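You operate a simulated robot arm through the tools that you are given. There is no shell and no other tool. Be economical: measure what you need, move in short steps, check, and stop when the job is done.

Carry out the task below with a simulated robot arm. There is one attempt and no reset: what you move stays moved.

Task
Dip the green wafer cup in berry sauce and sprinkles, cover that sauce and switch the pan base off.
Fine: it goes on the teal mat; switch off after the dips. Set down upright: what you pick out.
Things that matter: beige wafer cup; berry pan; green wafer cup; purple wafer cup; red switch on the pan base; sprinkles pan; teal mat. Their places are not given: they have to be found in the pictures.

The check looks at the end state, three seconds after you hand in, the way a careful person would. Anything else that was tipped, shoved, dropped, spilled or broken makes it a failure. Lids that push on must go on centred and level and be pressed home; caps that screw on are set level and turned clockwise until they are tight.

Robot
A 7-joint arm with a two-finger parallel gripper, fixed in place. Base frame: the origin is at the foot of the arm, x ahead of it, y to its left, z up. Lengths are in mm, angles in degrees, forces in N, time in s.
Its first joint turns from -166.0 to 166.0 degrees. Payload 4.4 kg.
The tool frame sits at the grasp point between the pads (the TCP): z along the fingers, y along the line on which they close. The tips reach 23 mm beyond it. The gripper opens to 94 mm. The fingers are 38 mm wide and 10 mm thick; the gripper's body (54 by 96 mm) begins 39 mm behind the TCP.
Orientation is that of the tool frame in the base frame, as [roll, pitch, yaw] about the fixed x, y, z axes, in that order (R = Rz(yaw) Ry(pitch) Rx(roll)). With the fingers straight down and closing along the base's y, the tool's x points along the base's -x, its y along +y and its z along -z.

Tools
- The arm moves only by the tool play_rows. Its argument "series" is a list of rows, each a list of 7 numbers: the shift along the tool's x, y, z in mm, then the turn, a rotation vector about the tool's x, y, z in degrees, then the gripper command, from -1 (fully open) to 1 (shut), values between in proportion. In form: [[dx, dy, dz, wx, wy, wz, grip], ...]. A call has 1 to 8 rows; each row shifts and turns the commanded pose from where the row before left it, along the tool's axes as they then stand. Rows are played at 5 a second. More than 50 mm and 8.6 degrees between two rows, or a gripper value outside its range, and nothing of the call is played. A pose out of reach is approached as far as the arm can. The call stops where the force on the tool passes 40 N (or 10 N more than at its start, if that is more) or the arm is blocked; 0.2 s more then pass. The fingers move at their own pace (about 72 mm/s each) and stop on an object; they squeeze with about 37 N. The grip force told is the motor's: it shows also when the fingers shut on nothing. Time passes only in rows, and 0.2 s behind the last, so rows that do not move let the fingers close. It gives the time, the measured TCP pose, the force on the tool (base axes), the opening and the grip force at its end, in the units of the frame above (readings bear some noise), with the torque about the TCP (base axes, N m) and any sound that the robot's microphone picked up.
- Cameras (640 x 400 px; columns grow to the right, rows downward): "scene" is fixed at [400.7, 651.8, 1594.7]; the picture's right is [-0.72, -0.70, 0.00], its down [-0.54, 0.55, -0.63] and it looks along [0.44, -0.45, -0.78] (base axes); focal length 312 px, centre (320, 200). "wrist" rides on the gripper at [86, 16, -74] in the tool frame; the picture's right is [-0.18, 0.98, 0.00], its down [-0.58, -0.11, -0.81] and it looks along [-0.79, -0.15, 0.59] (tool axes); focal length 243 px, centre (320, 200).
- camera(camera): a new picture of that camera. It takes no simulated time.
- measure_at(camera, pixels): for up to 12 pixels [column, row] of the newest picture of that camera ("zoom" is the newest enlarged one), the place [x, y, z] in the base frame of the surface seen there, good to about 2 mm. It takes no simulated time.
- inspect(camera, box): a new picture of the part [left, top, right, bottom] of that camera's present view, enlarged. It takes no simulated time.
- finish_job(): hands the job in; it is judged then, once.

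Go step by step. Measure first, check grasps and placings, and put right what went wrong. The budget is 80 turns and 46 pictures, counting those below and the enlarged ones. Unless the task says otherwise, let go and move clear before handing in, and close with one line.

The tools are called by a JSON object that holds its "name" and its "arguments". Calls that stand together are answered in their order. play_rows: Moves the arm, as the interface text tells. Its arguments: {"type":"object","properties":{"series":{"type":"array"}},"required":["series"]} The other tools are called the same way: camera (camera) takes a picture; measure_at (camera, pixels) gives the place of the surface under pixels of a picture; inspect (camera, box) takes an enlarged picture of a part of a camera's view; finish_job () hands the job in.

At the start:

```text
time_s: 0.0
tcp_pos: [751.4, 274.3, 1264.3]
ee_rot: [-179.9, -0.1, 180.0]
contact_force: [0.6, -0.4, 0.0]
ft_torque: [-0.01, -0.01, 0.02]
gripper_width: 93.9
finger_force: 0.0
```

scene: 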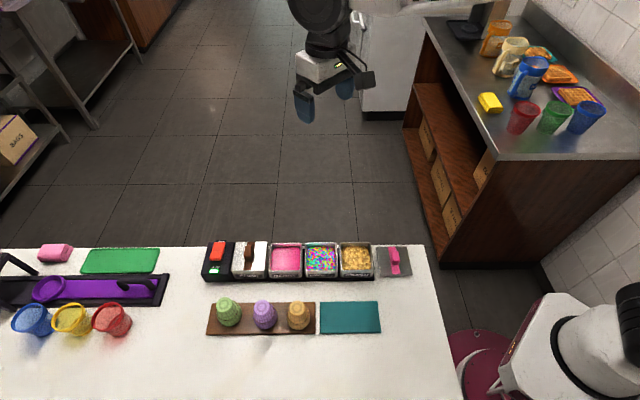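
wrist: 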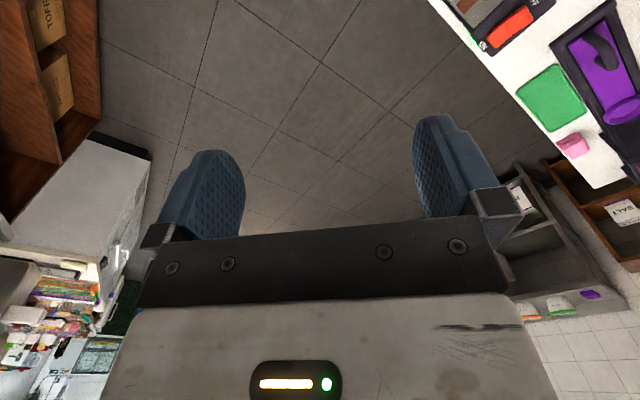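

The scene shows the cups (green at ~228,312), the pan base (205-410, 245-280) and the teal mat (350,317). I enlarge that part first.

{"name": "inspect", "arguments": {"camera": "scene", "box": [190, 225, 430, 350]}}

```text
2.67 times, centred on (310, 288) of scene
```

zoom: 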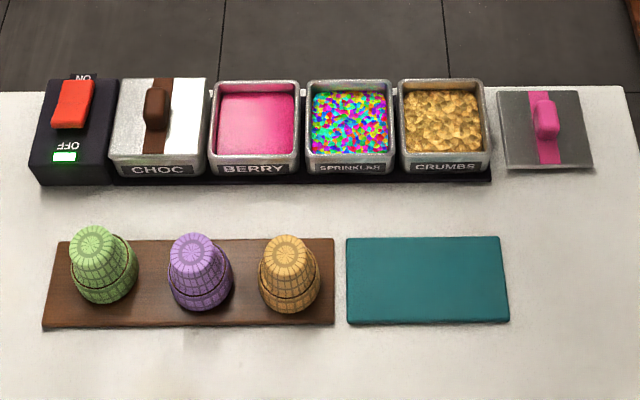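

The cups stand wide end down, and the pink-striped lid (zoom 545,130) belongs to the berry pan. Measuring the key points now.

{"name": "measure_at", "arguments": {"camera": "zoom", "pixels": [[93, 243], [105, 302], [187, 248], [283, 250], [255, 125], [350, 122], [255, 84], [255, 160], [303, 100], [213, 100], [545, 108], [350, 165]]}}

{"name": "measure_at", "arguments": {"camera": "zoom", "pixels": [[500, 93], [577, 90], [592, 166], [505, 168], [548, 135], [350, 240], [498, 238], [508, 320], [350, 322], [75, 90], [68, 122], [65, 157]]}}

{"name": "measure_at", "arguments": {"camera": "zoom", "pixels": [[215, 84], [297, 84], [299, 160], [212, 160], [308, 84], [388, 84], [393, 158], [307, 160], [60, 245], [45, 322], [155, 95], [157, 125]]}}

```text
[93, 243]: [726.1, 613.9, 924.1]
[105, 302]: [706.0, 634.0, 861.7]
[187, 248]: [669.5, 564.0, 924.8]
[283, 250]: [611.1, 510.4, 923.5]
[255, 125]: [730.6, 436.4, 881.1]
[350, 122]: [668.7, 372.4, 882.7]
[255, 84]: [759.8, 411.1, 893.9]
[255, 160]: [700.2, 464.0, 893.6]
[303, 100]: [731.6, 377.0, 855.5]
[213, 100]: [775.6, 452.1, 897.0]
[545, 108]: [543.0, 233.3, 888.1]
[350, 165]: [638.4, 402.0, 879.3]
```

```text
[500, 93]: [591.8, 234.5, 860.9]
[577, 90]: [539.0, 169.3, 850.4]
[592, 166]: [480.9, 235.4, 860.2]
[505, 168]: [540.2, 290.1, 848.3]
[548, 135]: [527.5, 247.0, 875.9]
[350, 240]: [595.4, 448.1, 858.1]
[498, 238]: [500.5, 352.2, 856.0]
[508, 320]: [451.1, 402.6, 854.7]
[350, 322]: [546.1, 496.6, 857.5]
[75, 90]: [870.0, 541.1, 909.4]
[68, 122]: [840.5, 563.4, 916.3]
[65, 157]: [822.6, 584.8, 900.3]
```

```text
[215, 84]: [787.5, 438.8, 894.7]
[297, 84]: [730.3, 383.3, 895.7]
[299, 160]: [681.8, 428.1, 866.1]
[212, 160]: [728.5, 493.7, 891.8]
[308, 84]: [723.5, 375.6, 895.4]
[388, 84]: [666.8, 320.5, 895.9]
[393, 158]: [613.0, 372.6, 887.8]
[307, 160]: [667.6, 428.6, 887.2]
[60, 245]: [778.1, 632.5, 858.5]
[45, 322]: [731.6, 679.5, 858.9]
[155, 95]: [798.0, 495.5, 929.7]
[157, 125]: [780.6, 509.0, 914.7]
```

The cup tops are at z≈924 and the pan rims at ≈895, with the row running along (-0.7,-0.7). Berry is centred near (733,437), sprinkles near (669,372). Next I move above the green cup.

{"name": "play_rows", "arguments": {"series": [[3, 42, 24, 0, 0, 0, -1], [3, 42, 24, 0, 0, 0, -1], [3, 42, 24, 0, 0, 0, -1], [3, 42, 24, 0, 0, 0, -1], [3, 42, 24, 0, 0, 0, -1], [3, 42, 24, 0, 0, 0, -1], [3, 42, 24, 0, 0, 0, -1], [4, 45, 18, 0, 0, 0, -1]]}}

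{"name": "play_rows", "arguments": {"series": [[0, 0, 0, 0, 0, -7.5, -1], [0, 0, 0, 0, 0, -7.5, -1], [0, 0, 0, 0, 0, -7.5, -1], [0, 0, 0, 0, 0, -7.5, -1], [0, 0, 0, 0, 0, -7.5, -1], [0, 0, 0, 0, 0, -7.5, -1], [0, 0, 0, 0, 0, 0, -1]]}}

{"name": "camera", "arguments": {"camera": "wrist"}}

```text
time_s: 1.8
tcp_pos: [730.2, 612.2, 1077.2]
ee_rot: [179.9, 0.1, 180.0]
contact_force: [-0.2, 0.5, 0.0]
ft_torque: [0.02, 0.0, -0.01]
gripper_width: 94.0
finger_force: 0.1
```

```text
time_s: 3.4
tcp_pos: [728.1, 613.7, 1077.7]
ee_rot: [179.9, 0.0, -135.0]
contact_force: [-0.1, 0.0, 0.2]
ft_torque: [-0.01, 0.01, 0.03]
gripper_width: 93.9
finger_force: 0.0
```

```text
42 pictures are left
```

wrist: 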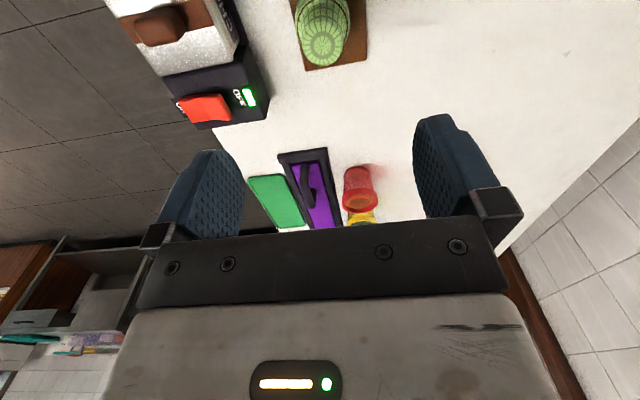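

The green cup is at (322,45) in the wrist view, with the switch at (205,107). I measure both from here.

{"name": "inspect", "arguments": {"camera": "wrist", "box": [110, 0, 390, 140]}}

{"name": "measure_at", "arguments": {"camera": "wrist", "pixels": [[323, 48], [302, 45], [344, 45], [323, 62], [323, 32], [298, 15], [351, 15], [188, 110], [206, 107], [222, 105], [249, 97]]}}

```text
2.29 times, centred on (250, 70) of wrist
```

zoom: 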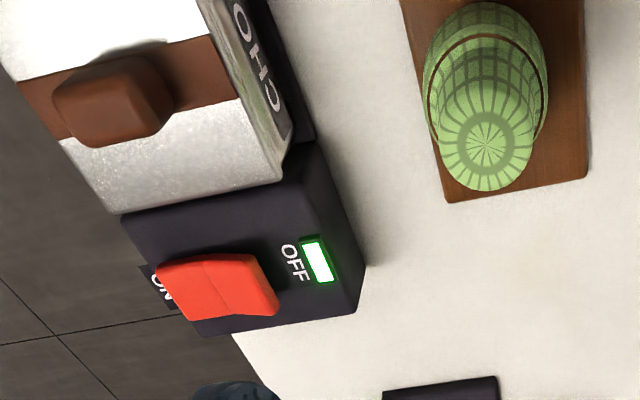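

```text
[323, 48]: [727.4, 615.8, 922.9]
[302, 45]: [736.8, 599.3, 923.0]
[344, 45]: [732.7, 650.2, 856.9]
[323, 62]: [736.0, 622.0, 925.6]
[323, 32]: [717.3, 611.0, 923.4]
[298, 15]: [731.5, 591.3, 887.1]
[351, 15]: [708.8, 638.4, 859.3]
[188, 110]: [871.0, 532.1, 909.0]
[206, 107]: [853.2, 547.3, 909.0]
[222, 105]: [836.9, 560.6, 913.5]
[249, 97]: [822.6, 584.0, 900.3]
```

The cup top centre is at about (727,615,924), almost under the TCP already. I lower to z≈914 with the fingers open and close.

{"name": "play_rows", "arguments": {"series": [[0, 1.5, 40, 0, 0, 0, -1], [0, 0, 40, 0, 0, 0, -1], [0, 0, 40, 0, 0, 0, -1], [0, 0, 30, 0, 0, 0, -1], [0, 0, 14, 0, 0, 0, -1], [0, 0, 0, 0, 0, 0, -1]]}}

{"name": "camera", "arguments": {"camera": "wrist"}}

```text
time_s: 4.8
tcp_pos: [727.2, 615.5, 911.5]
ee_rot: [-179.9, 0.0, -135.0]
contact_force: [-0.1, -0.3, 0.2]
ft_torque: [0.05, -0.01, -0.01]
gripper_width: 94.3
finger_force: 0.0
```

```text
40 pictures are left
```

wrist: 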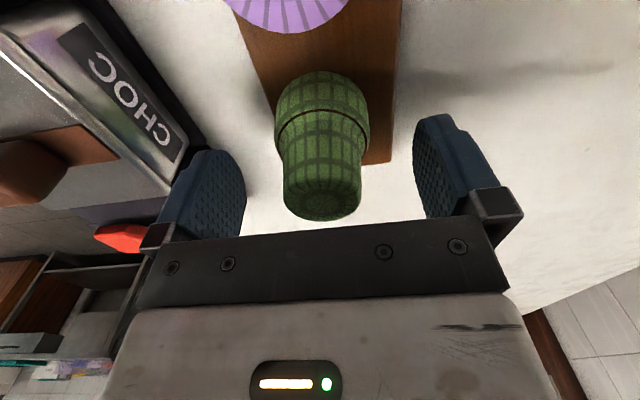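

The cup (322,150) is centred between the fingers. I rise 2 mm and close.

{"name": "play_rows", "arguments": {"series": [[0, 0, -2, 0, 0, 0, 0], [0, 0, 0, 0, 0, 0, 1], [0, 0, 0, 0, 0, 0, 1], [0, 0, 0, 0, 0, 0, 1], [0, 0, 0, 0, 0, 0, 1]]}}

{"name": "play_rows", "arguments": {"series": [[0, 0, -10, 0, 0, 0, 1], [0, 0, -20, 0, 0, 0, 1], [0, 0, -30, 0, 0, 0, 1], [0, 0, -30, 0, 0, 0, 1], [0, 0, 0, 0, 0, 0, 1]]}}

{"name": "camera", "arguments": {"camera": "wrist"}}

{"name": "inspect", "arguments": {"camera": "scene", "box": [190, 225, 430, 350]}}

```text
time_s: 6.0
tcp_pos: [727.2, 613.1, 914.9]
ee_rot: [-180.0, -0.1, -134.9]
contact_force: [-1.4, 0.6, -0.4]
ft_torque: [-0.02, 0.02, -0.01]
gripper_width: 36.1
finger_force: 13.6
```

```text
time_s: 7.2
tcp_pos: [726.3, 616.0, 1004.7]
ee_rot: [180.0, 0.2, -135.0]
contact_force: [0.1, 0.2, 0.0]
ft_torque: [-0.02, 0.02, 0.0]
gripper_width: 36.5
finger_force: 13.8
```

```text
39 pictures are left
```

wrist: 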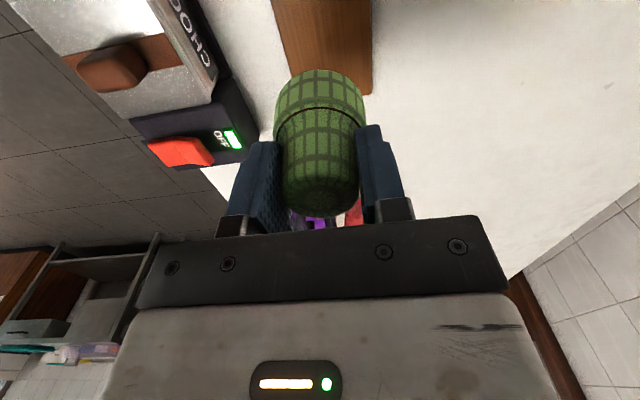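

```text
2.67 times, centred on (310, 288) of scene
```

zoom: 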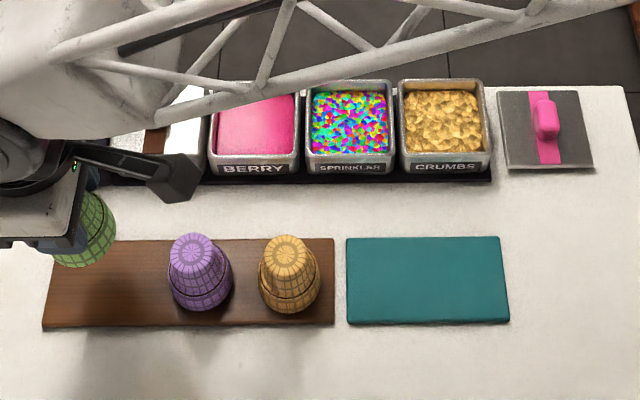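

The cup is held straight and at the same grip height. I carry it over the berry pan, centre about (730,437.5).

{"name": "play_rows", "arguments": {"series": [[24.7, -25.5, 0, 0, 0, 0, 1], [24.7, -25.5, 0, 0, 0, 0, 1], [24.7, -25.5, 0, 0, 0, 0, 1], [24.7, -25.5, 0, 0, 0, 0, 1], [24.7, -25.5, 0, 0, 0, 0, 1], [0, 0, 0, 0, 0, 0, 1]]}}

{"name": "camera", "arguments": {"camera": "wrist"}}

```text
time_s: 8.6
tcp_pos: [728.8, 439.4, 1006.6]
ee_rot: [180.0, 0.0, -135.0]
contact_force: [-0.6, 0.0, -0.1]
ft_torque: [-0.02, -0.01, -0.01]
gripper_width: 36.3
finger_force: 13.9
```

```text
37 pictures are left
```

wrist: 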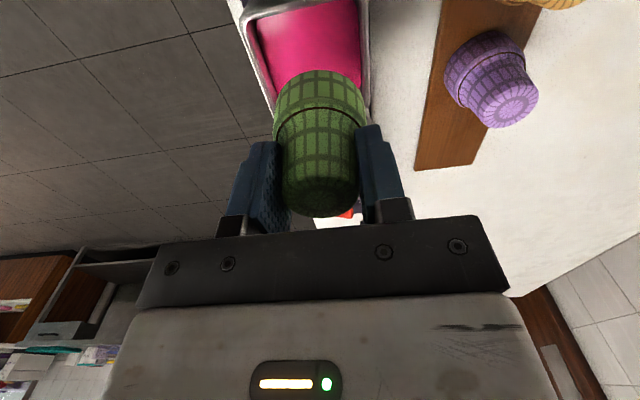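

Centred over the pan. I lower until the rim sits about 10 mm under the sauce level (TCP≈927), in small steps.

{"name": "play_rows", "arguments": {"series": [[0, -1, 25, 0, 0, 0, 1], [0, 0, 20, 0, 0, 0, 1], [0, 0, 12, 0, 0, 0, 1], [0, 0, 8, 0, 0, 0, 1], [0, 0, 5, 0, 0, 0, 1], [0, 0, 4, 0, 0, 0, 1], [0, 0, 4, 0, 0, 0, 1], [0, 0, 0, 0, 0, 0, 1]]}}

{"name": "camera", "arguments": {"camera": "wrist"}}

```text
time_s: 10.4
tcp_pos: [730.2, 437.0, 927.0]
ee_rot: [180.0, 0.0, -135.0]
contact_force: [0.2, -0.3, -1.1]
ft_torque: [-0.02, 0.02, 0.0]
gripper_width: 36.5
finger_force: 13.6
```

```text
36 pictures are left
```

wrist: 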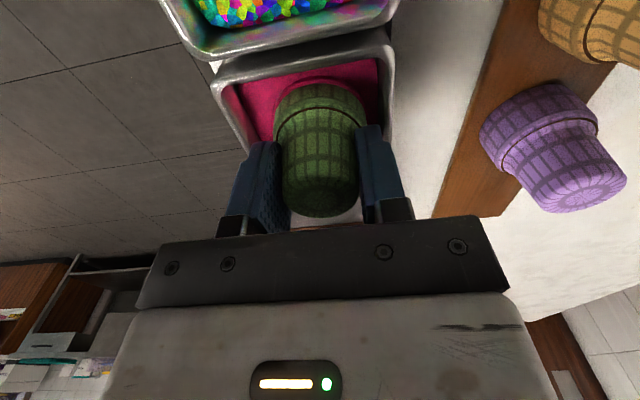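

The cup is in the sauce, clear of the pan walls, with about 1 N of drag. I lift it out and check the coating.

{"name": "play_rows", "arguments": {"series": [[0, 0, 0, 0, 0, 0, 1], [0, 0, -5, 0, 0, 0, 1], [0, 0, -10, 0, 0, 0, 1], [0, 0, -20, 0, 0, 0, 1], [0, 0, -25, 0, 0, 0, 1], [0, 0, -20, 0, 0, 0, 1], [0, 0, 0, 0, 0, 0, 1]]}}

{"name": "camera", "arguments": {"camera": "wrist"}}

{"name": "inspect", "arguments": {"camera": "scene", "box": [190, 225, 430, 350]}}

```text
time_s: 12.0
tcp_pos: [729.1, 436.2, 1006.9]
ee_rot: [180.0, 0.0, -135.0]
contact_force: [0.1, -0.1, 0.0]
ft_torque: [0.01, -0.02, -0.02]
gripper_width: 36.5
finger_force: 13.9
```

```text
35 pictures are left
```

wrist: 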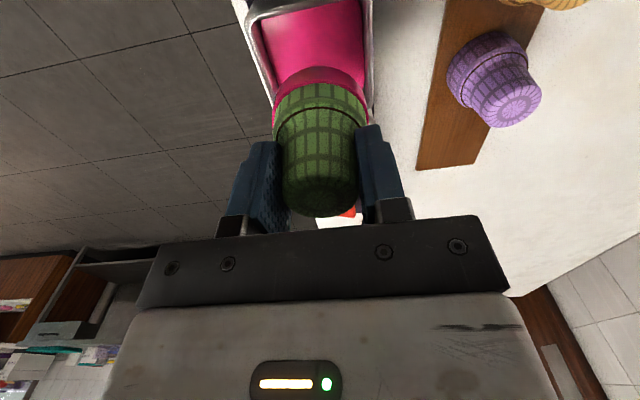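

```text
2.67 times, centred on (310, 288) of scene
```

zoom: 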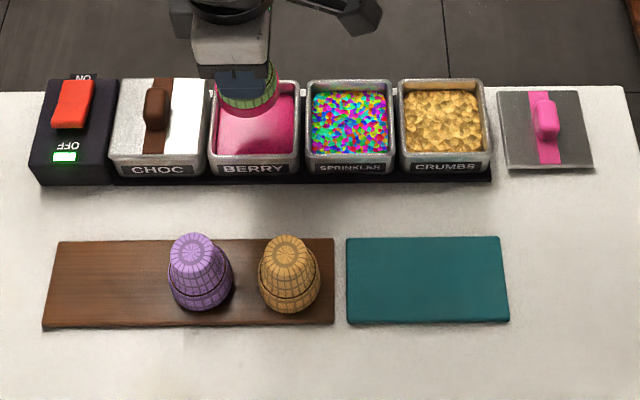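

The rim is coated pink (wrist 320,85). I move to the sprinkles pan, centre about (668,374), and dip the same way.

{"name": "play_rows", "arguments": {"series": [[29.3, 0, 0, 0, 0, 0, 1], [29.3, 0, 0, 0, 0, 0, 1], [29.4, 0, 0, 0, 0, 0, 1], [0, 0, 0, 0, 0, 0, 1]]}}

{"name": "play_rows", "arguments": {"series": [[0, 0, 25, 0, 0, 0, 1], [0, 0, 20, 0, 0, 0, 1], [0, 0, 12, 0, 0, 0, 1], [0, 0, 8, 0, 0, 0, 1], [0, 0, 5, 0, 0, 0, 1], [0, 0, 4, 0, 0, 0, 1], [0, 0, 5, 0, 0, 0, 1], [0, 0, 0, 0, 0, 0, 1]]}}

{"name": "camera", "arguments": {"camera": "wrist"}}

```text
time_s: 13.0
tcp_pos: [666.5, 373.9, 1008.2]
ee_rot: [180.0, 0.0, -134.9]
contact_force: [0.6, -0.3, 0.9]
ft_torque: [0.01, 0.02, 0.0]
gripper_width: 36.3
finger_force: 14.2
```

```text
time_s: 14.8
tcp_pos: [667.2, 375.4, 928.3]
ee_rot: [180.0, 0.0, -134.9]
contact_force: [-0.4, 0.2, -1.1]
ft_torque: [0.01, 0.03, -0.02]
gripper_width: 36.5
finger_force: 13.8
```

```text
33 pictures are left
```

wrist: 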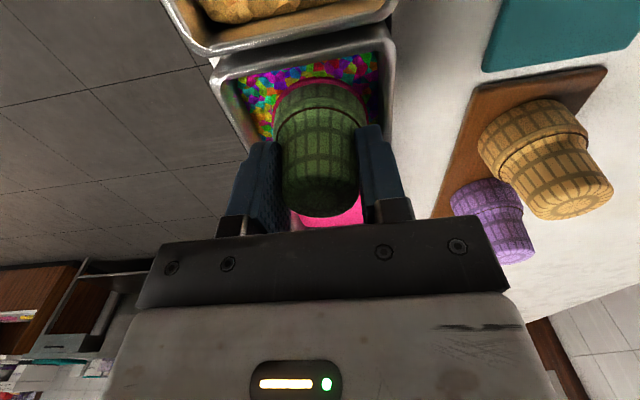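

The cup sits in the sprinkles, clear of the walls. I lift and check.

{"name": "play_rows", "arguments": {"series": [[0, 0, 0, 0, 0, 0, 1], [0, 0, -5, 0, 0, 0, 1], [0, 0, -10, 0, 0, 0, 1], [0, 0, -20, 0, 0, 0, 1], [0, 0, -25, 0, 0, 0, 1], [0, 0, -20, 0, 0, 0, 1], [0, 0, 0, 0, 0, 0, 1]]}}

{"name": "camera", "arguments": {"camera": "wrist"}}

```text
time_s: 16.4
tcp_pos: [668.6, 375.1, 1008.8]
ee_rot: [180.0, 0.0, -135.0]
contact_force: [-1.1, 0.5, 0.8]
ft_torque: [0.0, -0.01, 0.03]
gripper_width: 36.3
finger_force: 13.9
```

```text
32 pictures are left
```

wrist: 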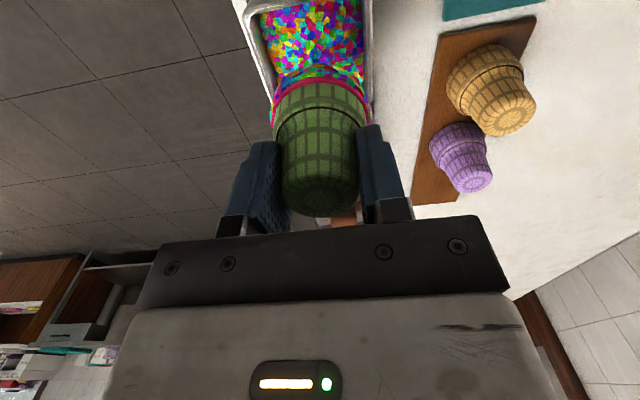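

The rim shows sprinkles and the pink band. I carry the cup to the centre of the teal mat, about (523,425).

{"name": "play_rows", "arguments": {"series": [[16.75, 34.4, 0, 0, 0, 0, 1], [16.75, 34.4, 0, 0, 0, 0, 1], [16.75, 34.4, 0, 0, 0, 0, 1], [16.75, 34.4, 0, 0, 0, 0, 1], [0, 0, 30, 0, 0, 0, 1], [0, 0, 30, 0, 0, 0, 1], [0, 0, 20, 0, 0, 0, 1], [0, 0, 0, 0, 0, 0, 1]]}}

{"name": "play_rows", "arguments": {"series": [[0, 0, 6, 0, 0, 0, 1], [0, 0, 4, 0, 0, 0, 1], [0, 0, 3, 0, 0, 0, 1], [0, 0, 0, 0, 0, 0, 1]]}}

{"name": "inspect", "arguments": {"camera": "scene", "box": [190, 225, 430, 350]}}

```text
time_s: 18.2
tcp_pos: [520.9, 424.7, 927.6]
ee_rot: [-179.9, 0.1, -135.0]
contact_force: [-0.1, 0.2, 0.4]
ft_torque: [0.03, 0.04, -0.04]
gripper_width: 36.6
finger_force: 13.5
```

```text
time_s: 19.2
tcp_pos: [522.4, 424.7, 915.5]
ee_rot: [-180.0, -0.1, -135.1]
contact_force: [0.2, 0.4, 0.1]
ft_torque: [-0.01, 0.04, 0.02]
gripper_width: 36.2
finger_force: 14.6
```

```text
2.67 times, centred on (310, 288) of scene
```

zoom: 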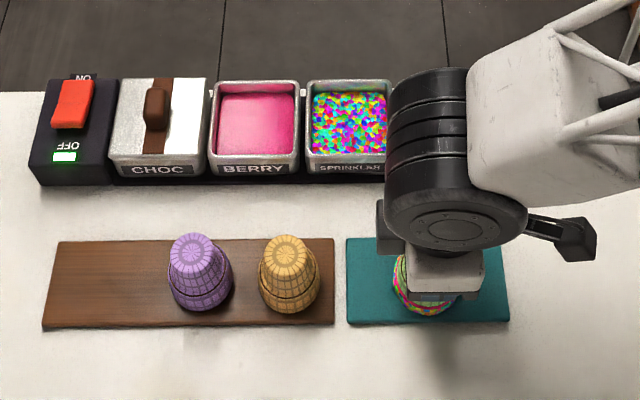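

No contact yet at TCP 915; I go down in 1 mm steps until a force shows.

{"name": "play_rows", "arguments": {"series": [[0, 0, 1, 0, 0, 0, 1], [0, 0, 1, 0, 0, 0, 1], [0, 0, 0, 0, 0, 0, 1]]}}

```text
time_s: 20.0
tcp_pos: [522.0, 424.3, 914.8]
ee_rot: [180.0, 0.1, -134.9]
contact_force: [3.6, 0.9, 14.5]
ft_torque: [0.09, -0.16, 0.04]
gripper_width: 36.8
finger_force: 13.9
```

Contact at 14.5 N: the cup is on the mat. I ease up 0.7 mm and open.

{"name": "play_rows", "arguments": {"series": [[0, 0, -0.7, 0, 0, 0, 1], [0, 0, 0, 0, 0, 0, 0.1], [0, 0, 0, 0, 0, 0, -0.3], [0, 0, 0, 0, 0, 0, -0.6], [0, 0, 0, 0, 0, 0, -0.6]]}}

{"name": "play_rows", "arguments": {"series": [[0, 0, -15, 0, 0, 0, -0.6], [0, 0, -30, 0, 0, 0, -0.6], [0, 0, -45, 0, 0, 0, -0.6], [0, 0, -45, 0, 0, 0, -0.6], [40, -25, 0, 0, 0, 0, -0.6], [40, -25, 0, 0, 0, 0, -0.6], [40, -25, 0, 0, 0, 0, -0.6], [0, 0, 0, 0, 0, 0, -0.6]]}}

{"name": "camera", "arguments": {"camera": "wrist"}}

{"name": "inspect", "arguments": {"camera": "scene", "box": [190, 225, 430, 350]}}

```text
time_s: 21.2
tcp_pos: [522.6, 424.4, 915.0]
ee_rot: [-180.0, 0.1, -135.0]
contact_force: [0.4, -1.3, -0.1]
ft_torque: [0.01, 0.02, -0.03]
gripper_width: 75.3
finger_force: 0.1
```

```text
time_s: 23.0
tcp_pos: [490.4, 286.1, 1052.4]
ee_rot: [179.9, 0.0, -135.0]
contact_force: [0.0, 0.2, 0.4]
ft_torque: [-0.05, -0.02, 0.01]
gripper_width: 75.3
finger_force: 0.0
```

```text
30 pictures are left
```

wrist: 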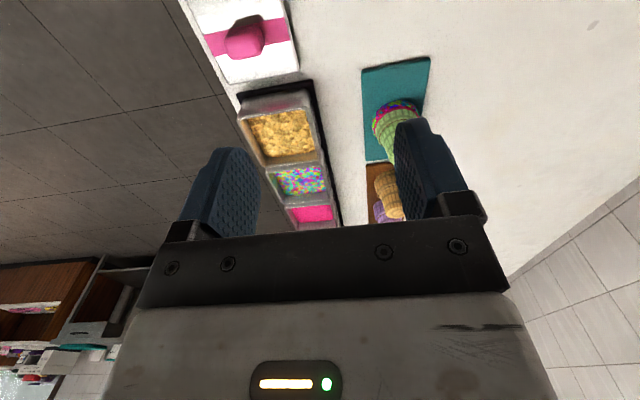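

```text
2.67 times, centred on (310, 288) of scene
```

zoom: 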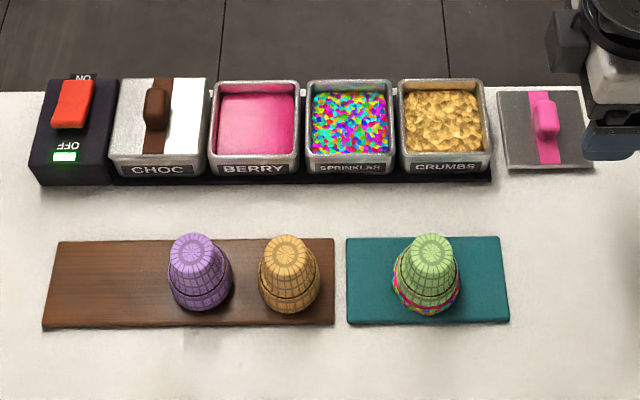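

The cup stands upright on the mat with its dipped rim. Next is the berry lid, so I measure its plate and knob.

{"name": "measure_at", "arguments": {"camera": "zoom", "pixels": [[541, 97], [532, 105], [554, 105], [545, 128], [545, 137], [533, 133], [503, 95], [502, 160], [583, 160], [574, 97], [545, 155], [515, 130]]}}

{"name": "measure_at", "arguments": {"camera": "wrist", "pixels": [[244, 38], [230, 45], [258, 35], [240, 20], [248, 52], [196, 12], [282, 5], [294, 66], [225, 80], [262, 20]]}}

{"name": "inspect", "arguments": {"camera": "wrist", "box": [170, 0, 330, 100]}}

```text
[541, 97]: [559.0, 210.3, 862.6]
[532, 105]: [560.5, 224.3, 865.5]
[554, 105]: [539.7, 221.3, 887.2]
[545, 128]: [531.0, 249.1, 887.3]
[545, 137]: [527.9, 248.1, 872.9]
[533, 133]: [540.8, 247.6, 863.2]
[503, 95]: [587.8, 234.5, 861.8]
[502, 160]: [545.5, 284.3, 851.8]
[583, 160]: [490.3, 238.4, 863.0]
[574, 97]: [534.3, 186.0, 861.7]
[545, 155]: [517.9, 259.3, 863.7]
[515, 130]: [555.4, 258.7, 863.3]
```

```text
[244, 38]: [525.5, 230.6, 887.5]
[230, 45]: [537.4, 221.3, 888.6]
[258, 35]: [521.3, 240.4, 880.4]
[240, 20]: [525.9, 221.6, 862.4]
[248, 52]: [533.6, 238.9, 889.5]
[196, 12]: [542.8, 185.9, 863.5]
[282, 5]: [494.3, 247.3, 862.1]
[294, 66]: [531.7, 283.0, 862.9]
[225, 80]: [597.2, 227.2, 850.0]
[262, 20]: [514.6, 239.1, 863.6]
```

```text
4.00 times, centred on (250, 50) of wrist
```

zoom: 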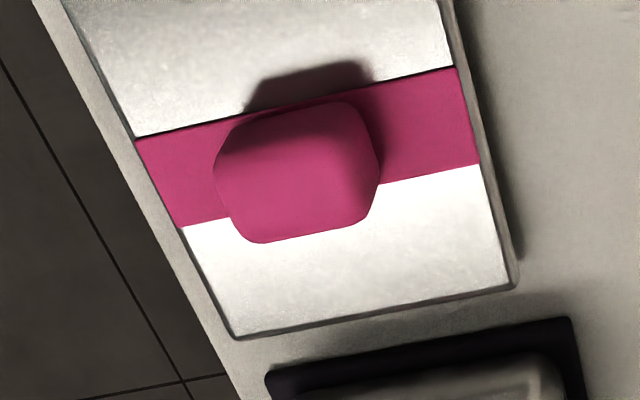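

The knob is at about (531,232), top z≈888. I measure stripe edges and plate edges in the zoom to get the lid's yaw and centre.

{"name": "measure_at", "arguments": {"camera": "zoom", "pixels": [[145, 138], [450, 71], [192, 222], [475, 168], [510, 283], [238, 330], [220, 150], [375, 170], [250, 235], [365, 215], [345, 108], [295, 170]]}}

{"name": "inspect", "arguments": {"camera": "scene", "box": [365, 235, 425, 295]}}

```text
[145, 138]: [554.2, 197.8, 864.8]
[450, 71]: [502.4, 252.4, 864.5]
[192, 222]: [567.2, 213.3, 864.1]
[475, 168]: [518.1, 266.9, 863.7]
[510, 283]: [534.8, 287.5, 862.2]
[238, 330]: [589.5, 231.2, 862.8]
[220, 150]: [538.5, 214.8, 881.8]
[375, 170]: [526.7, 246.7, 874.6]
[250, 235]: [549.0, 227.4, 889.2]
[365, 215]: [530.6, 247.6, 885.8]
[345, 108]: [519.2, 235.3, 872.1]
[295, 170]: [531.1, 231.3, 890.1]
```

```text
6.67 times, centred on (395, 265) of scene
```

zoom: 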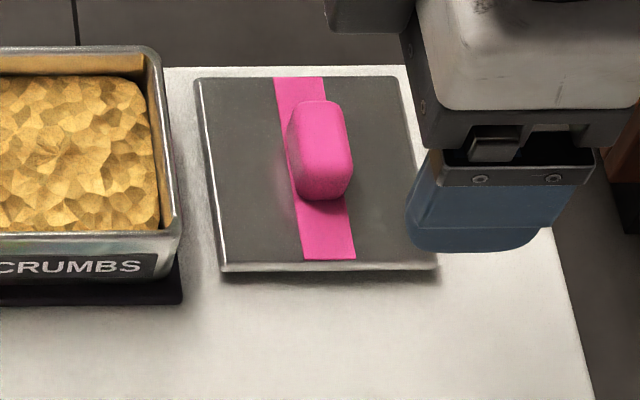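

I refine the lid's yaw with its corners in this zoom, along with the knob.

{"name": "measure_at", "arguments": {"camera": "zoom", "pixels": [[201, 82], [394, 80], [226, 258], [400, 256], [300, 110], [335, 105], [290, 140], [348, 150], [312, 193], [345, 185], [318, 145], [325, 165]]}}

{"name": "inspect", "arguments": {"camera": "scene", "box": [260, 235, 340, 295]}}

```text
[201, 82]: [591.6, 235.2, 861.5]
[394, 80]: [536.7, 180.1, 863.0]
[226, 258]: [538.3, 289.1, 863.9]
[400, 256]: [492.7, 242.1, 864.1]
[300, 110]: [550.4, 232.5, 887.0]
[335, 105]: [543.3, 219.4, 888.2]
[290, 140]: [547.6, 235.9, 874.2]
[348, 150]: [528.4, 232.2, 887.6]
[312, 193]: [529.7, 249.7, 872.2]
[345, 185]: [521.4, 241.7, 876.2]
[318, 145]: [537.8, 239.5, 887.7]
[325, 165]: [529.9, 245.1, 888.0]
```

```text
6.67 times, centred on (300, 265) of scene
```

zoom: 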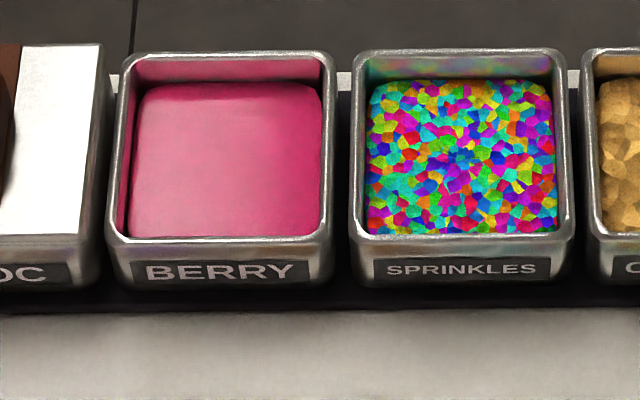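

The lid is aligned with the row axis (edge at 135°), its centre at about (537,234) with the knob on it. I align above the knob and descend part way to check.

{"name": "measure_at", "arguments": {"camera": "zoom", "pixels": [[130, 57], [324, 57], [110, 239], [328, 239], [225, 55], [222, 239], [116, 150], [330, 150]]}}

{"name": "play_rows", "arguments": {"series": [[2, -35, 0, 0, 0, 0, -0.6], [2, -34.5, 0, 0, 0, 0, -0.6], [0, 0, 40, 0, 0, 0, -0.6], [0, 0, 40, 0, 0, 0, -0.6], [0, 0, 20, 0, 0, 0, -0.6], [0, 0, 20, 0, 0, 0, -0.6], [0, 0, 0, 0, 0, 0, -0.6]]}}

{"name": "camera", "arguments": {"camera": "wrist"}}

```text
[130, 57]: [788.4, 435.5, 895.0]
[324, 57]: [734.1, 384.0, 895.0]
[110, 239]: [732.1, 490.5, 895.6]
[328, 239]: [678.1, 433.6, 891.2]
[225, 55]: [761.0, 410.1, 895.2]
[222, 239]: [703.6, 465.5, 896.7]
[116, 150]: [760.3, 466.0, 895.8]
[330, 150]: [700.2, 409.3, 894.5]
```

```text
time_s: 24.6
tcp_pos: [537.2, 234.6, 928.9]
ee_rot: [-179.9, 0.0, -135.0]
contact_force: [0.0, -0.3, -0.1]
ft_torque: [0.0, -0.02, 0.01]
gripper_width: 75.2
finger_force: 0.0
```

```text
25 pictures are left
```

wrist: 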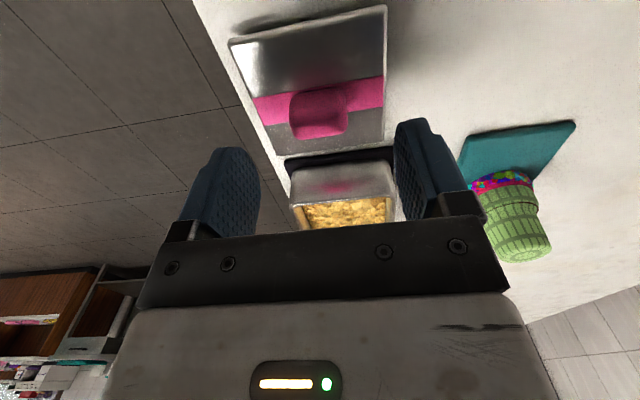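

The knob is between the fingers in the column direction (290–348, mid 319). I measure its extents, plus the seated choc lid for reference height.

{"name": "inspect", "arguments": {"camera": "wrist", "box": [220, 0, 400, 160]}}

{"name": "inspect", "arguments": {"camera": "scene", "box": [200, 235, 280, 295]}}

```text
2.50 times, centred on (310, 80) of wrist
```

zoom: 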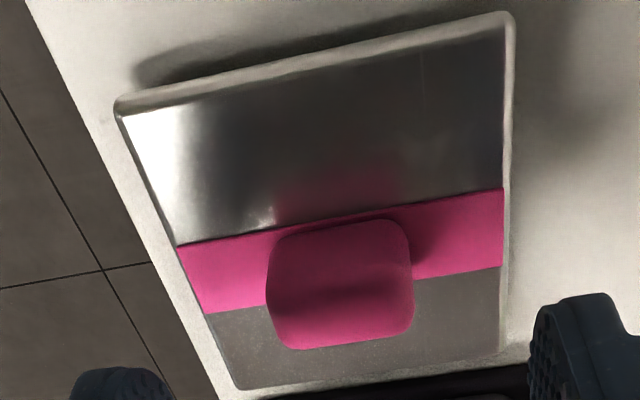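

```text
6.67 times, centred on (240, 265) of scene
```

zoom: 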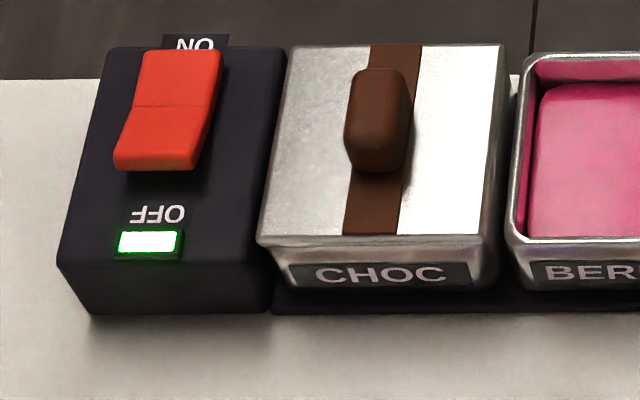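

The choc lid shows the seated state. I measure its plate, its knob and the rocker.

{"name": "measure_at", "arguments": {"camera": "zoom", "pixels": [[296, 52], [497, 50], [266, 230], [483, 230], [330, 150], [450, 150], [380, 78], [385, 115], [190, 60], [175, 103], [160, 140], [150, 155]]}}

{"name": "measure_at", "arguments": {"camera": "wrist", "pixels": [[318, 112], [294, 120], [344, 116], [318, 98], [318, 128], [232, 45], [382, 10], [316, 152], [382, 138]]}}

```text
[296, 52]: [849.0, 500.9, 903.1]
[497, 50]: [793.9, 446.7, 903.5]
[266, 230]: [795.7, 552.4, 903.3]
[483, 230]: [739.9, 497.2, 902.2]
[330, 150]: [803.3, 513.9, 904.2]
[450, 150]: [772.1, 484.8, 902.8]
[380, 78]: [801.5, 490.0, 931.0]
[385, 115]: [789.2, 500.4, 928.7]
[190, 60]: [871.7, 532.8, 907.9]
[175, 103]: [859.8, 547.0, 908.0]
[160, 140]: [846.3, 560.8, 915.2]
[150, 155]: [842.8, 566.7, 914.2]
```

```text
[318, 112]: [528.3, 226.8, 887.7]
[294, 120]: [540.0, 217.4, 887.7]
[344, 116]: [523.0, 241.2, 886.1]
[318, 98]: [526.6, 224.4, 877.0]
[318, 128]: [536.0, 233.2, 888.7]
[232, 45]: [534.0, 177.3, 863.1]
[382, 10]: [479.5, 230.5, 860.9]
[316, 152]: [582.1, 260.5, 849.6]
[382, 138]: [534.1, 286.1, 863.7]
```

The knob is centred on the lid at about (535.6,233.1), ±11 × ±15 mm; the berry centre is about (731.8,436.8) and a seated plate sits at z≈903. I shift 2 mm along tool x, descend and grip.

{"name": "play_rows", "arguments": {"series": [[2, 0, 20, 0, 0, 0, -0.6], [0, 0, 12, 0, 0, 0, -0.6], [0, 0, 7.5, 0, 0, 0, -0.6], [0, 0, 0, 0, 0, 0, -0.2], [0, 0, 0, 0, 0, 0, 1], [0, 0, 0, 0, 0, 0, 1], [0, 0, 0, 0, 0, 0, 1], [0, 0, 0, 0, 0, 0, 1]]}}

{"name": "play_rows", "arguments": {"series": [[0, 0, -10, 0, 0, 0, 1], [0, 0, -30, 0, 0, 0, 1], [0, 0, -40, 0, 0, 0, 1], [0, 0, -40, 0, 0, 0, 1], [0, 0, 0, 0, 0, 0, 1]]}}

{"name": "camera", "arguments": {"camera": "wrist"}}

```text
time_s: 26.4
tcp_pos: [536.0, 232.6, 889.2]
ee_rot: [-180.0, 0.0, -135.0]
contact_force: [0.1, -0.6, -0.3]
ft_torque: [0.01, 0.03, 0.01]
gripper_width: 33.3
finger_force: 36.9
```

```text
time_s: 27.6
tcp_pos: [533.5, 234.2, 1009.3]
ee_rot: [179.9, -0.1, -134.9]
contact_force: [-0.5, -0.3, -1.0]
ft_torque: [0.0, -0.02, 0.0]
gripper_width: 33.2
finger_force: 37.1
```

```text
22 pictures are left
```

wrist: 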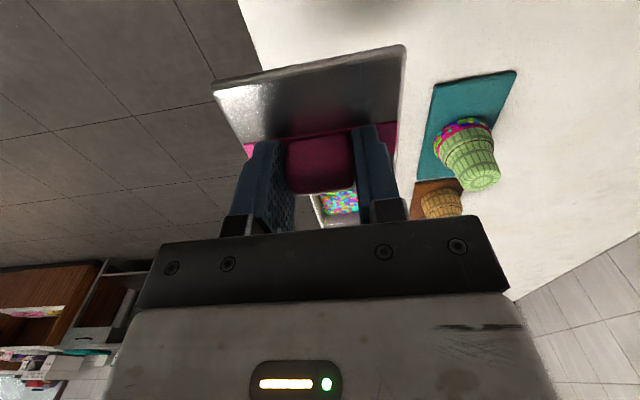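

The lid is held. I measure plate points to check level and centre relative to the TCP.

{"name": "measure_at", "arguments": {"camera": "wrist", "pixels": [[220, 92], [400, 52], [245, 142], [394, 115], [300, 100], [350, 90], [320, 155]]}}

```text
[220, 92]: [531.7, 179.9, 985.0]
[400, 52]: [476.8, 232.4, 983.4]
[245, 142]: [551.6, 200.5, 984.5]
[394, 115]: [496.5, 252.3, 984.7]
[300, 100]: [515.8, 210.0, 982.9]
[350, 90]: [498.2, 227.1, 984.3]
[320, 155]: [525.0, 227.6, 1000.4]
```

Plate is level (z≈984 everywhere). I travel along -tool x to above the berry pan.

{"name": "play_rows", "arguments": {"series": [[-47, 0.8, 0, 0, 0, 0, 1], [-47, 0.8, 0, 0, 0, 0, 1], [-47, 0.8, 0, 0, 0, 0, 1], [-47, 0.8, 0, 0, 0, 0, 1], [-47, 0.8, 0, 0, 0, 0, 1], [-47, 0.8, 0, 0, 0, 0, 1], [0, 0, 0, 0, 0, 0, 1], [0, 0, 0, 0, 0, 0, 1]]}}

{"name": "play_rows", "arguments": {"series": [[0, 0, 25, 0, 0, 0, 1], [0, 0, 25, 0, 0, 0, 1], [0, 0, 0, 0, 0, 0, 1]]}}

{"name": "play_rows", "arguments": {"series": [[0, 0, 0, 0, 0, 0, 1]]}}

{"name": "camera", "arguments": {"camera": "wrist"}}

{"name": "inspect", "arguments": {"camera": "scene", "box": [210, 225, 350, 300]}}

```text
time_s: 29.4
tcp_pos: [732.5, 437.6, 1009.6]
ee_rot: [-180.0, 0.1, -134.9]
contact_force: [0.5, 0.1, -1.2]
ft_torque: [0.0, 0.02, 0.01]
gripper_width: 33.0
finger_force: 36.5
```

```text
time_s: 30.2
tcp_pos: [732.9, 436.8, 958.5]
ee_rot: [-180.0, 0.0, -135.0]
contact_force: [-1.0, 0.2, -1.2]
ft_torque: [-0.01, 0.02, 0.0]
gripper_width: 33.2
finger_force: 37.0
```

```text
time_s: 30.6
tcp_pos: [732.9, 435.7, 960.6]
ee_rot: [-179.9, 0.0, -135.0]
contact_force: [0.2, -0.6, -1.0]
ft_torque: [-0.01, 0.01, 0.02]
gripper_width: 33.2
finger_force: 37.0
```

```text
21 pictures are left
```

wrist: 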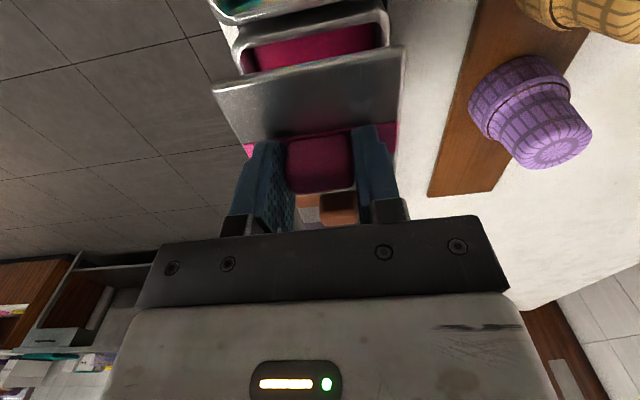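

```text
4.57 times, centred on (280, 262) of scene
```

zoom: 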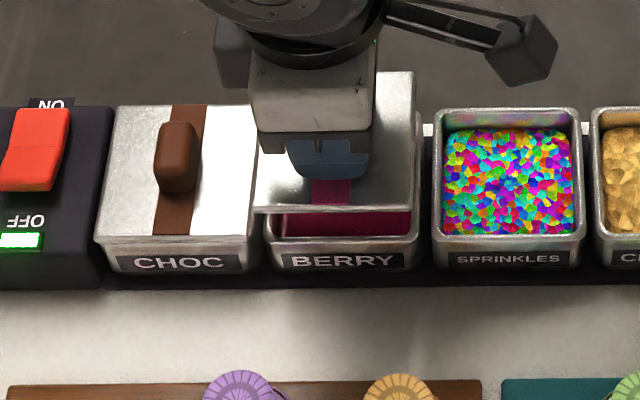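

Averaged TCP (732.8,436.7), about 1 mm off target. I compare the lid and pan edges directly.

{"name": "measure_at", "arguments": {"camera": "wrist", "pixels": [[218, 89], [401, 52], [237, 50], [385, 14], [310, 32], [310, 70], [312, 14]]}}

{"name": "inspect", "arguments": {"camera": "wrist", "box": [200, 0, 420, 160]}}

```text
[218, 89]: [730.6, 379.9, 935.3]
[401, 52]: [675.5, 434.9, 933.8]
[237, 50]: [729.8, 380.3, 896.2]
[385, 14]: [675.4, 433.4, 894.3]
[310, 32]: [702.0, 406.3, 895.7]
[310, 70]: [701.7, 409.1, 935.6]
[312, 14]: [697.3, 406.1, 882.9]
```

```text
2.50 times, centred on (310, 80) of wrist
```

zoom: 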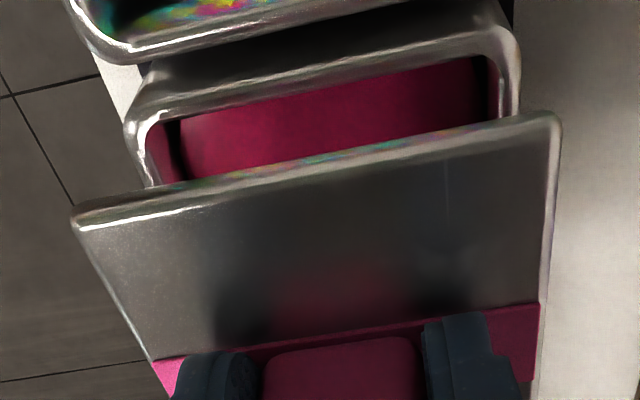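

The lid edge (703,407) and the pan edge (702.5,407) match. I lower to just above the rim, then in small steps.

{"name": "play_rows", "arguments": {"series": [[0.4, 0.4, 10, 0, 0, 0, 1], [0, 0, 8, 0, 0, 0, 1], [0, 0, 4, 0, 0, 0, 1], [0, 0, 2, 0, 0, 0, 1], [0, 0, 0, 0, 0, 0, 1]]}}

{"name": "play_rows", "arguments": {"series": [[0, 0, 1, 0, 0, 0, 1], [0, 0, 1, 0, 0, 0, 1], [0, 0, 1, 0, 0, 0, 1], [0, 0, 0, 0, 0, 0, 1]]}}

```text
time_s: 31.8
tcp_pos: [731.1, 434.5, 936.5]
ee_rot: [180.0, -0.1, -135.0]
contact_force: [0.0, -0.5, -1.0]
ft_torque: [-0.01, 0.03, 0.02]
gripper_width: 33.3
finger_force: 37.1
```

```text
time_s: 32.8
tcp_pos: [731.3, 435.9, 932.1]
ee_rot: [-180.0, 0.0, -134.9]
contact_force: [-0.4, 0.0, -0.6]
ft_torque: [0.01, 0.04, 0.0]
gripper_width: 33.1
finger_force: 36.7
```

{"name": "play_rows", "arguments": {"series": [[0, 0, 1, 0, 0, 0, 1], [0, 0, 1, 0, 0, 0, 1], [0, 0, 0, 0, 0, 0, 1]]}}

{"name": "camera", "arguments": {"camera": "wrist"}}

```text
time_s: 33.6
tcp_pos: [731.6, 436.1, 930.9]
ee_rot: [180.0, 0.0, -134.9]
contact_force: [0.4, 0.1, -0.5]
ft_torque: [-0.02, 0.01, 0.0]
gripper_width: 33.3
finger_force: 36.6
```

```text
18 pictures are left
```

wrist: 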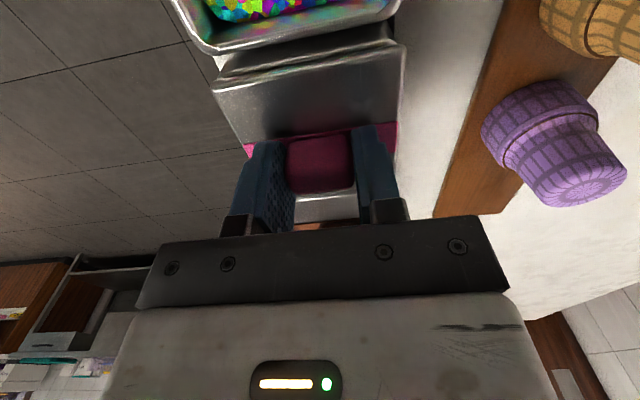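

It looks centred on the pan and there is no contact force yet at TCP≈931. I continue down in 1 mm steps.

{"name": "play_rows", "arguments": {"series": [[0, 0, 1, 0, 0, 0, 1], [0, 0, 1, 0, 0, 0, 1], [0, 0, 1, 0, 0, 0, 1], [0, 0, 0, 0, 0, 0, 1]]}}

```text
time_s: 34.6
tcp_pos: [731.1, 434.7, 929.1]
ee_rot: [-180.0, 0.1, -135.1]
contact_force: [-7.4, -29.3, 22.9]
ft_torque: [-0.78, 0.41, -0.01]
gripper_width: 33.2
finger_force: 37.5
heard: snap
```

I heard a snap: the lid went home, with some sideways load. I release to remove that load, back off and check.

{"name": "play_rows", "arguments": {"series": [[0, 0, 0, 0, 0, 0, 0.6], [0, 0, 0, 0, 0, 0, 0.2], [0, 0, 0, 0, 0, 0, -0.2], [0, 0, -10, 0, 0, 0, -0.2], [0, 0, -40, 0, 0, 0, -0.2], [0, 0, -40, 0, 0, 0, -0.2], [0, 0, -30, 0, 0, 0, -0.2], [0, 0, 0, 0, 0, 0, -0.2]]}}

{"name": "inspect", "arguments": {"camera": "scene", "box": [200, 235, 320, 295]}}

{"name": "camera", "arguments": {"camera": "wrist"}}

```text
time_s: 36.4
tcp_pos: [730.7, 434.9, 1046.4]
ee_rot: [180.0, 0.0, -135.1]
contact_force: [0.2, -0.8, -0.7]
ft_torque: [0.0, 0.0, 0.02]
gripper_width: 56.2
finger_force: 0.1
```

```text
5.33 times, centred on (260, 265) of scene
```

zoom: 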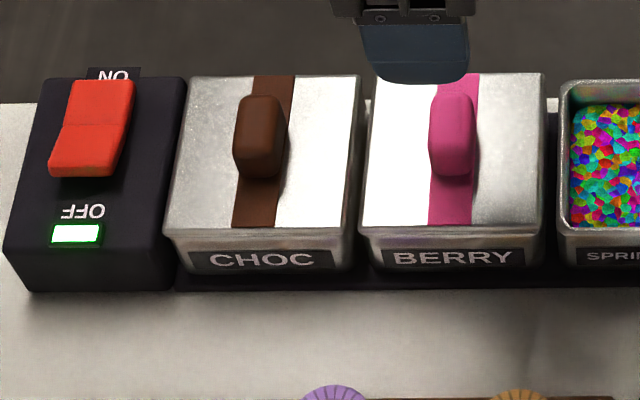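

```text
16 pictures are left
```

wrist: 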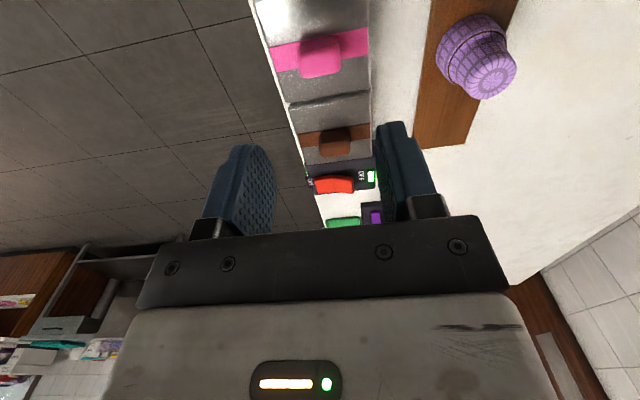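

{"name": "measure_at", "arguments": {"camera": "zoom", "pixels": [[380, 84], [540, 80], [368, 220], [535, 220], [400, 150], [510, 150], [195, 80], [355, 80], [170, 222], [340, 222], [300, 150], [215, 150]]}}

```text
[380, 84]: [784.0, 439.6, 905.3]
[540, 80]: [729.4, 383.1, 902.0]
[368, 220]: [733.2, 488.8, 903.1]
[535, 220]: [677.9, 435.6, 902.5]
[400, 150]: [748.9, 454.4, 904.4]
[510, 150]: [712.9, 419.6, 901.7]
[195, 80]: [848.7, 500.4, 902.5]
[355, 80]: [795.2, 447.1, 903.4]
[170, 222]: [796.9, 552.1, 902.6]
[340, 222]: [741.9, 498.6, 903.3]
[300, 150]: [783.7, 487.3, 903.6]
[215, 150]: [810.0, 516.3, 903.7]
```

The lid looks on; the choc side may be 1–2 mm high (904 vs 902). I close the fingers and press on the knob to make sure it is home.

{"name": "play_rows", "arguments": {"series": [[-5, 1, 0, 0, 0, 0, 1], [0, 0, 40, 0, 0, 0, 1], [0, 0, 40, 0, 0, 0, 1], [0, 0, 10, 0, 0, 0, 1], [0, 0, 0, 0, 0, 0, 1]]}}

{"name": "play_rows", "arguments": {"series": [[0, 0, 2, 0, 0, 0, 1], [0, 0, 2, 0, 0, 0, 1], [0, 0, 1, 0, 0, 0, 1], [0, 0, 1, 0, 0, 0, 1], [0, 0, 1, 0, 0, 0, 1], [0, 0, 1, 0, 0, 0, 1], [0, 0, 1, 0, 0, 0, 1]]}}

```text
time_s: 37.6
tcp_pos: [733.0, 439.2, 956.7]
ee_rot: [-180.0, 0.0, -135.0]
contact_force: [0.4, 0.2, -0.7]
ft_torque: [0.03, -0.01, -0.03]
gripper_width: 0.0
finger_force: 36.4
```

```text
time_s: 39.0
tcp_pos: [734.4, 440.5, 952.6]
ee_rot: [-180.0, 0.3, -135.0]
contact_force: [-1.2, 0.2, 5.5]
ft_torque: [-0.11, 0.03, 0.03]
gripper_width: 0.0
finger_force: 36.8
stopped in row 7: the force on the tool passed its limit at 43 N (the readings are from after the stop); the commanded pose is now the measured one
```

It took 43 N with no further travel, so it is home. I rise and re-measure.

{"name": "play_rows", "arguments": {"series": [[0, 0, -20, 0, 0, 0, 1], [0, 0, -40, 0, 0, 0, 1], [0, 0, -30, 0, 0, 0, 1], [0, 0, 0, 0, 0, 0, 1]]}}

{"name": "inspect", "arguments": {"camera": "scene", "box": [200, 235, 320, 295]}}

{"name": "measure_at", "arguments": {"camera": "zoom", "pixels": [[380, 84], [540, 80], [368, 220], [535, 220], [400, 150], [510, 150], [395, 180], [510, 180], [405, 120], [515, 120]]}}

```text
time_s: 40.0
tcp_pos: [734.0, 440.1, 1042.0]
ee_rot: [180.0, 0.1, -135.0]
contact_force: [-0.4, 0.2, -1.0]
ft_torque: [0.01, -0.02, 0.01]
gripper_width: 0.0
finger_force: 37.5
```

```text
5.33 times, centred on (260, 265) of scene
```

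zoom: 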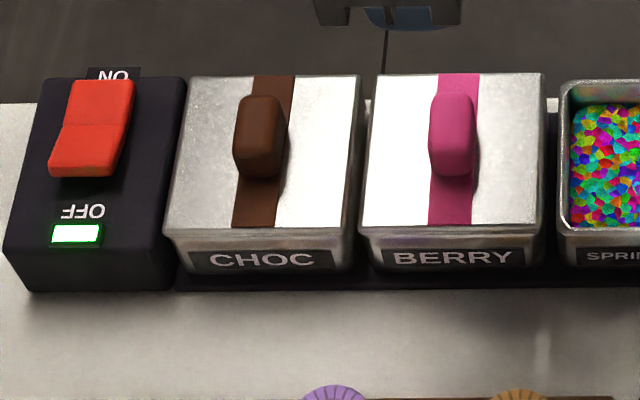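

```text
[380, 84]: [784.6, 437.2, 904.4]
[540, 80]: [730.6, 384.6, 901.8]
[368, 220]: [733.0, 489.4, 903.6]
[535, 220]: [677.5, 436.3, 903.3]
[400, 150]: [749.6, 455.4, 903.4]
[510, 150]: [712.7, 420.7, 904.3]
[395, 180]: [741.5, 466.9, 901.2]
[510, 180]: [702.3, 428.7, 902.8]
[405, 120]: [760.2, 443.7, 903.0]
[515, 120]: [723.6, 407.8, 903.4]
```

The lid is level at ≈903 all over. Next I press the raised OFF end of the red rocker, near (844,560.5,915), moving above it first since it is near the reach limit.

{"name": "play_rows", "arguments": {"series": [[-41, 1.9, 0, 0, 0, 0, 1], [-41, 1.9, 0, 0, 0, 0, 1], [-41, 1.8, 0, 0, 0, 0, 1], [-40, 1.8, 0, 0, 0, 0, 1], [0, 0, 0, 0, 0, 0, 1], [0, 0, 0, 0, 0, 0, 1]]}}

```text
time_s: 41.4
tcp_pos: [843.5, 560.8, 1041.9]
ee_rot: [-180.0, 0.1, -135.0]
contact_force: [-0.5, -0.4, -0.4]
ft_torque: [-0.01, -0.01, 0.03]
gripper_width: 0.1
finger_force: 37.2
```

It reaches this pose. I lower to TCP ≈945 (tips ≈922) and look.

{"name": "play_rows", "arguments": {"series": [[0, 0, 40, 0, 0, 0, 1], [0, 0, 40, 0, 0, 0, 1], [0, 0, 17, 0, 0, 0, 1], [0, 0, 0, 0, 0, 0, 1], [0, 0, 0, 0, 0, 0, 1]]}}

{"name": "inspect", "arguments": {"camera": "scene", "box": [180, 225, 300, 295]}}

{"name": "camera", "arguments": {"camera": "wrist"}}

```text
time_s: 42.6
tcp_pos: [844.7, 559.6, 944.3]
ee_rot: [180.0, 0.1, -135.1]
contact_force: [0.0, 0.2, 0.2]
ft_torque: [-0.02, 0.01, 0.02]
gripper_width: 0.0
finger_force: 36.7
```

```text
5.33 times, centred on (240, 260) of scene
```

zoom: 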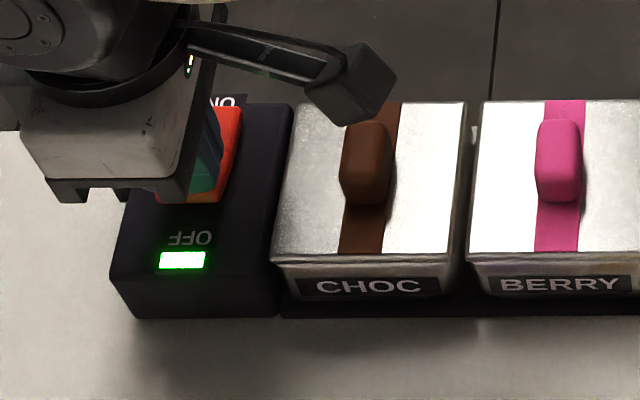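

```text
13 pictures are left
```

wrist: 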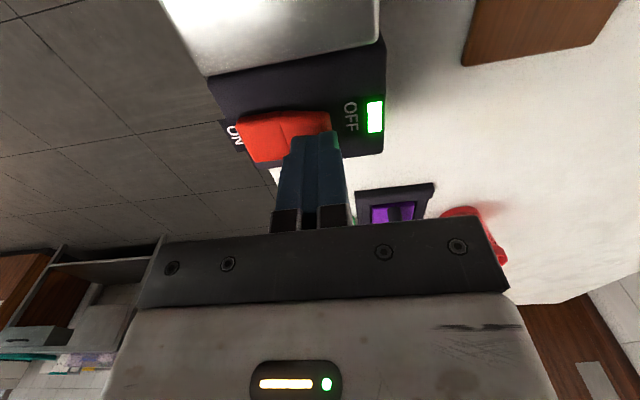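

The closed fingers are over the rocker's OFF half (wrist 315,135). I press down in small steps.

{"name": "play_rows", "arguments": {"series": [[3, 1, 3, 0, 0, 0, 1], [0, 0, 2, 0, 0, 0, 1], [0, 0, 2, 0, 0, 0, 1], [0, 0, 1, 0, 0, 0, 1], [0, 0, 1, 0, 0, 0, 1], [0, 0, 1, 0, 0, 0, 1], [0, 0, 1, 0, 0, 0, 1], [0, 0, 1, 0, 0, 0, 1]]}}

```text
time_s: 44.4
tcp_pos: [841.9, 560.0, 932.9]
ee_rot: [180.0, 0.2, -134.9]
contact_force: [0.4, -0.9, 1.4]
ft_torque: [0.01, 0.03, -0.02]
gripper_width: 0.1
finger_force: 37.0
```

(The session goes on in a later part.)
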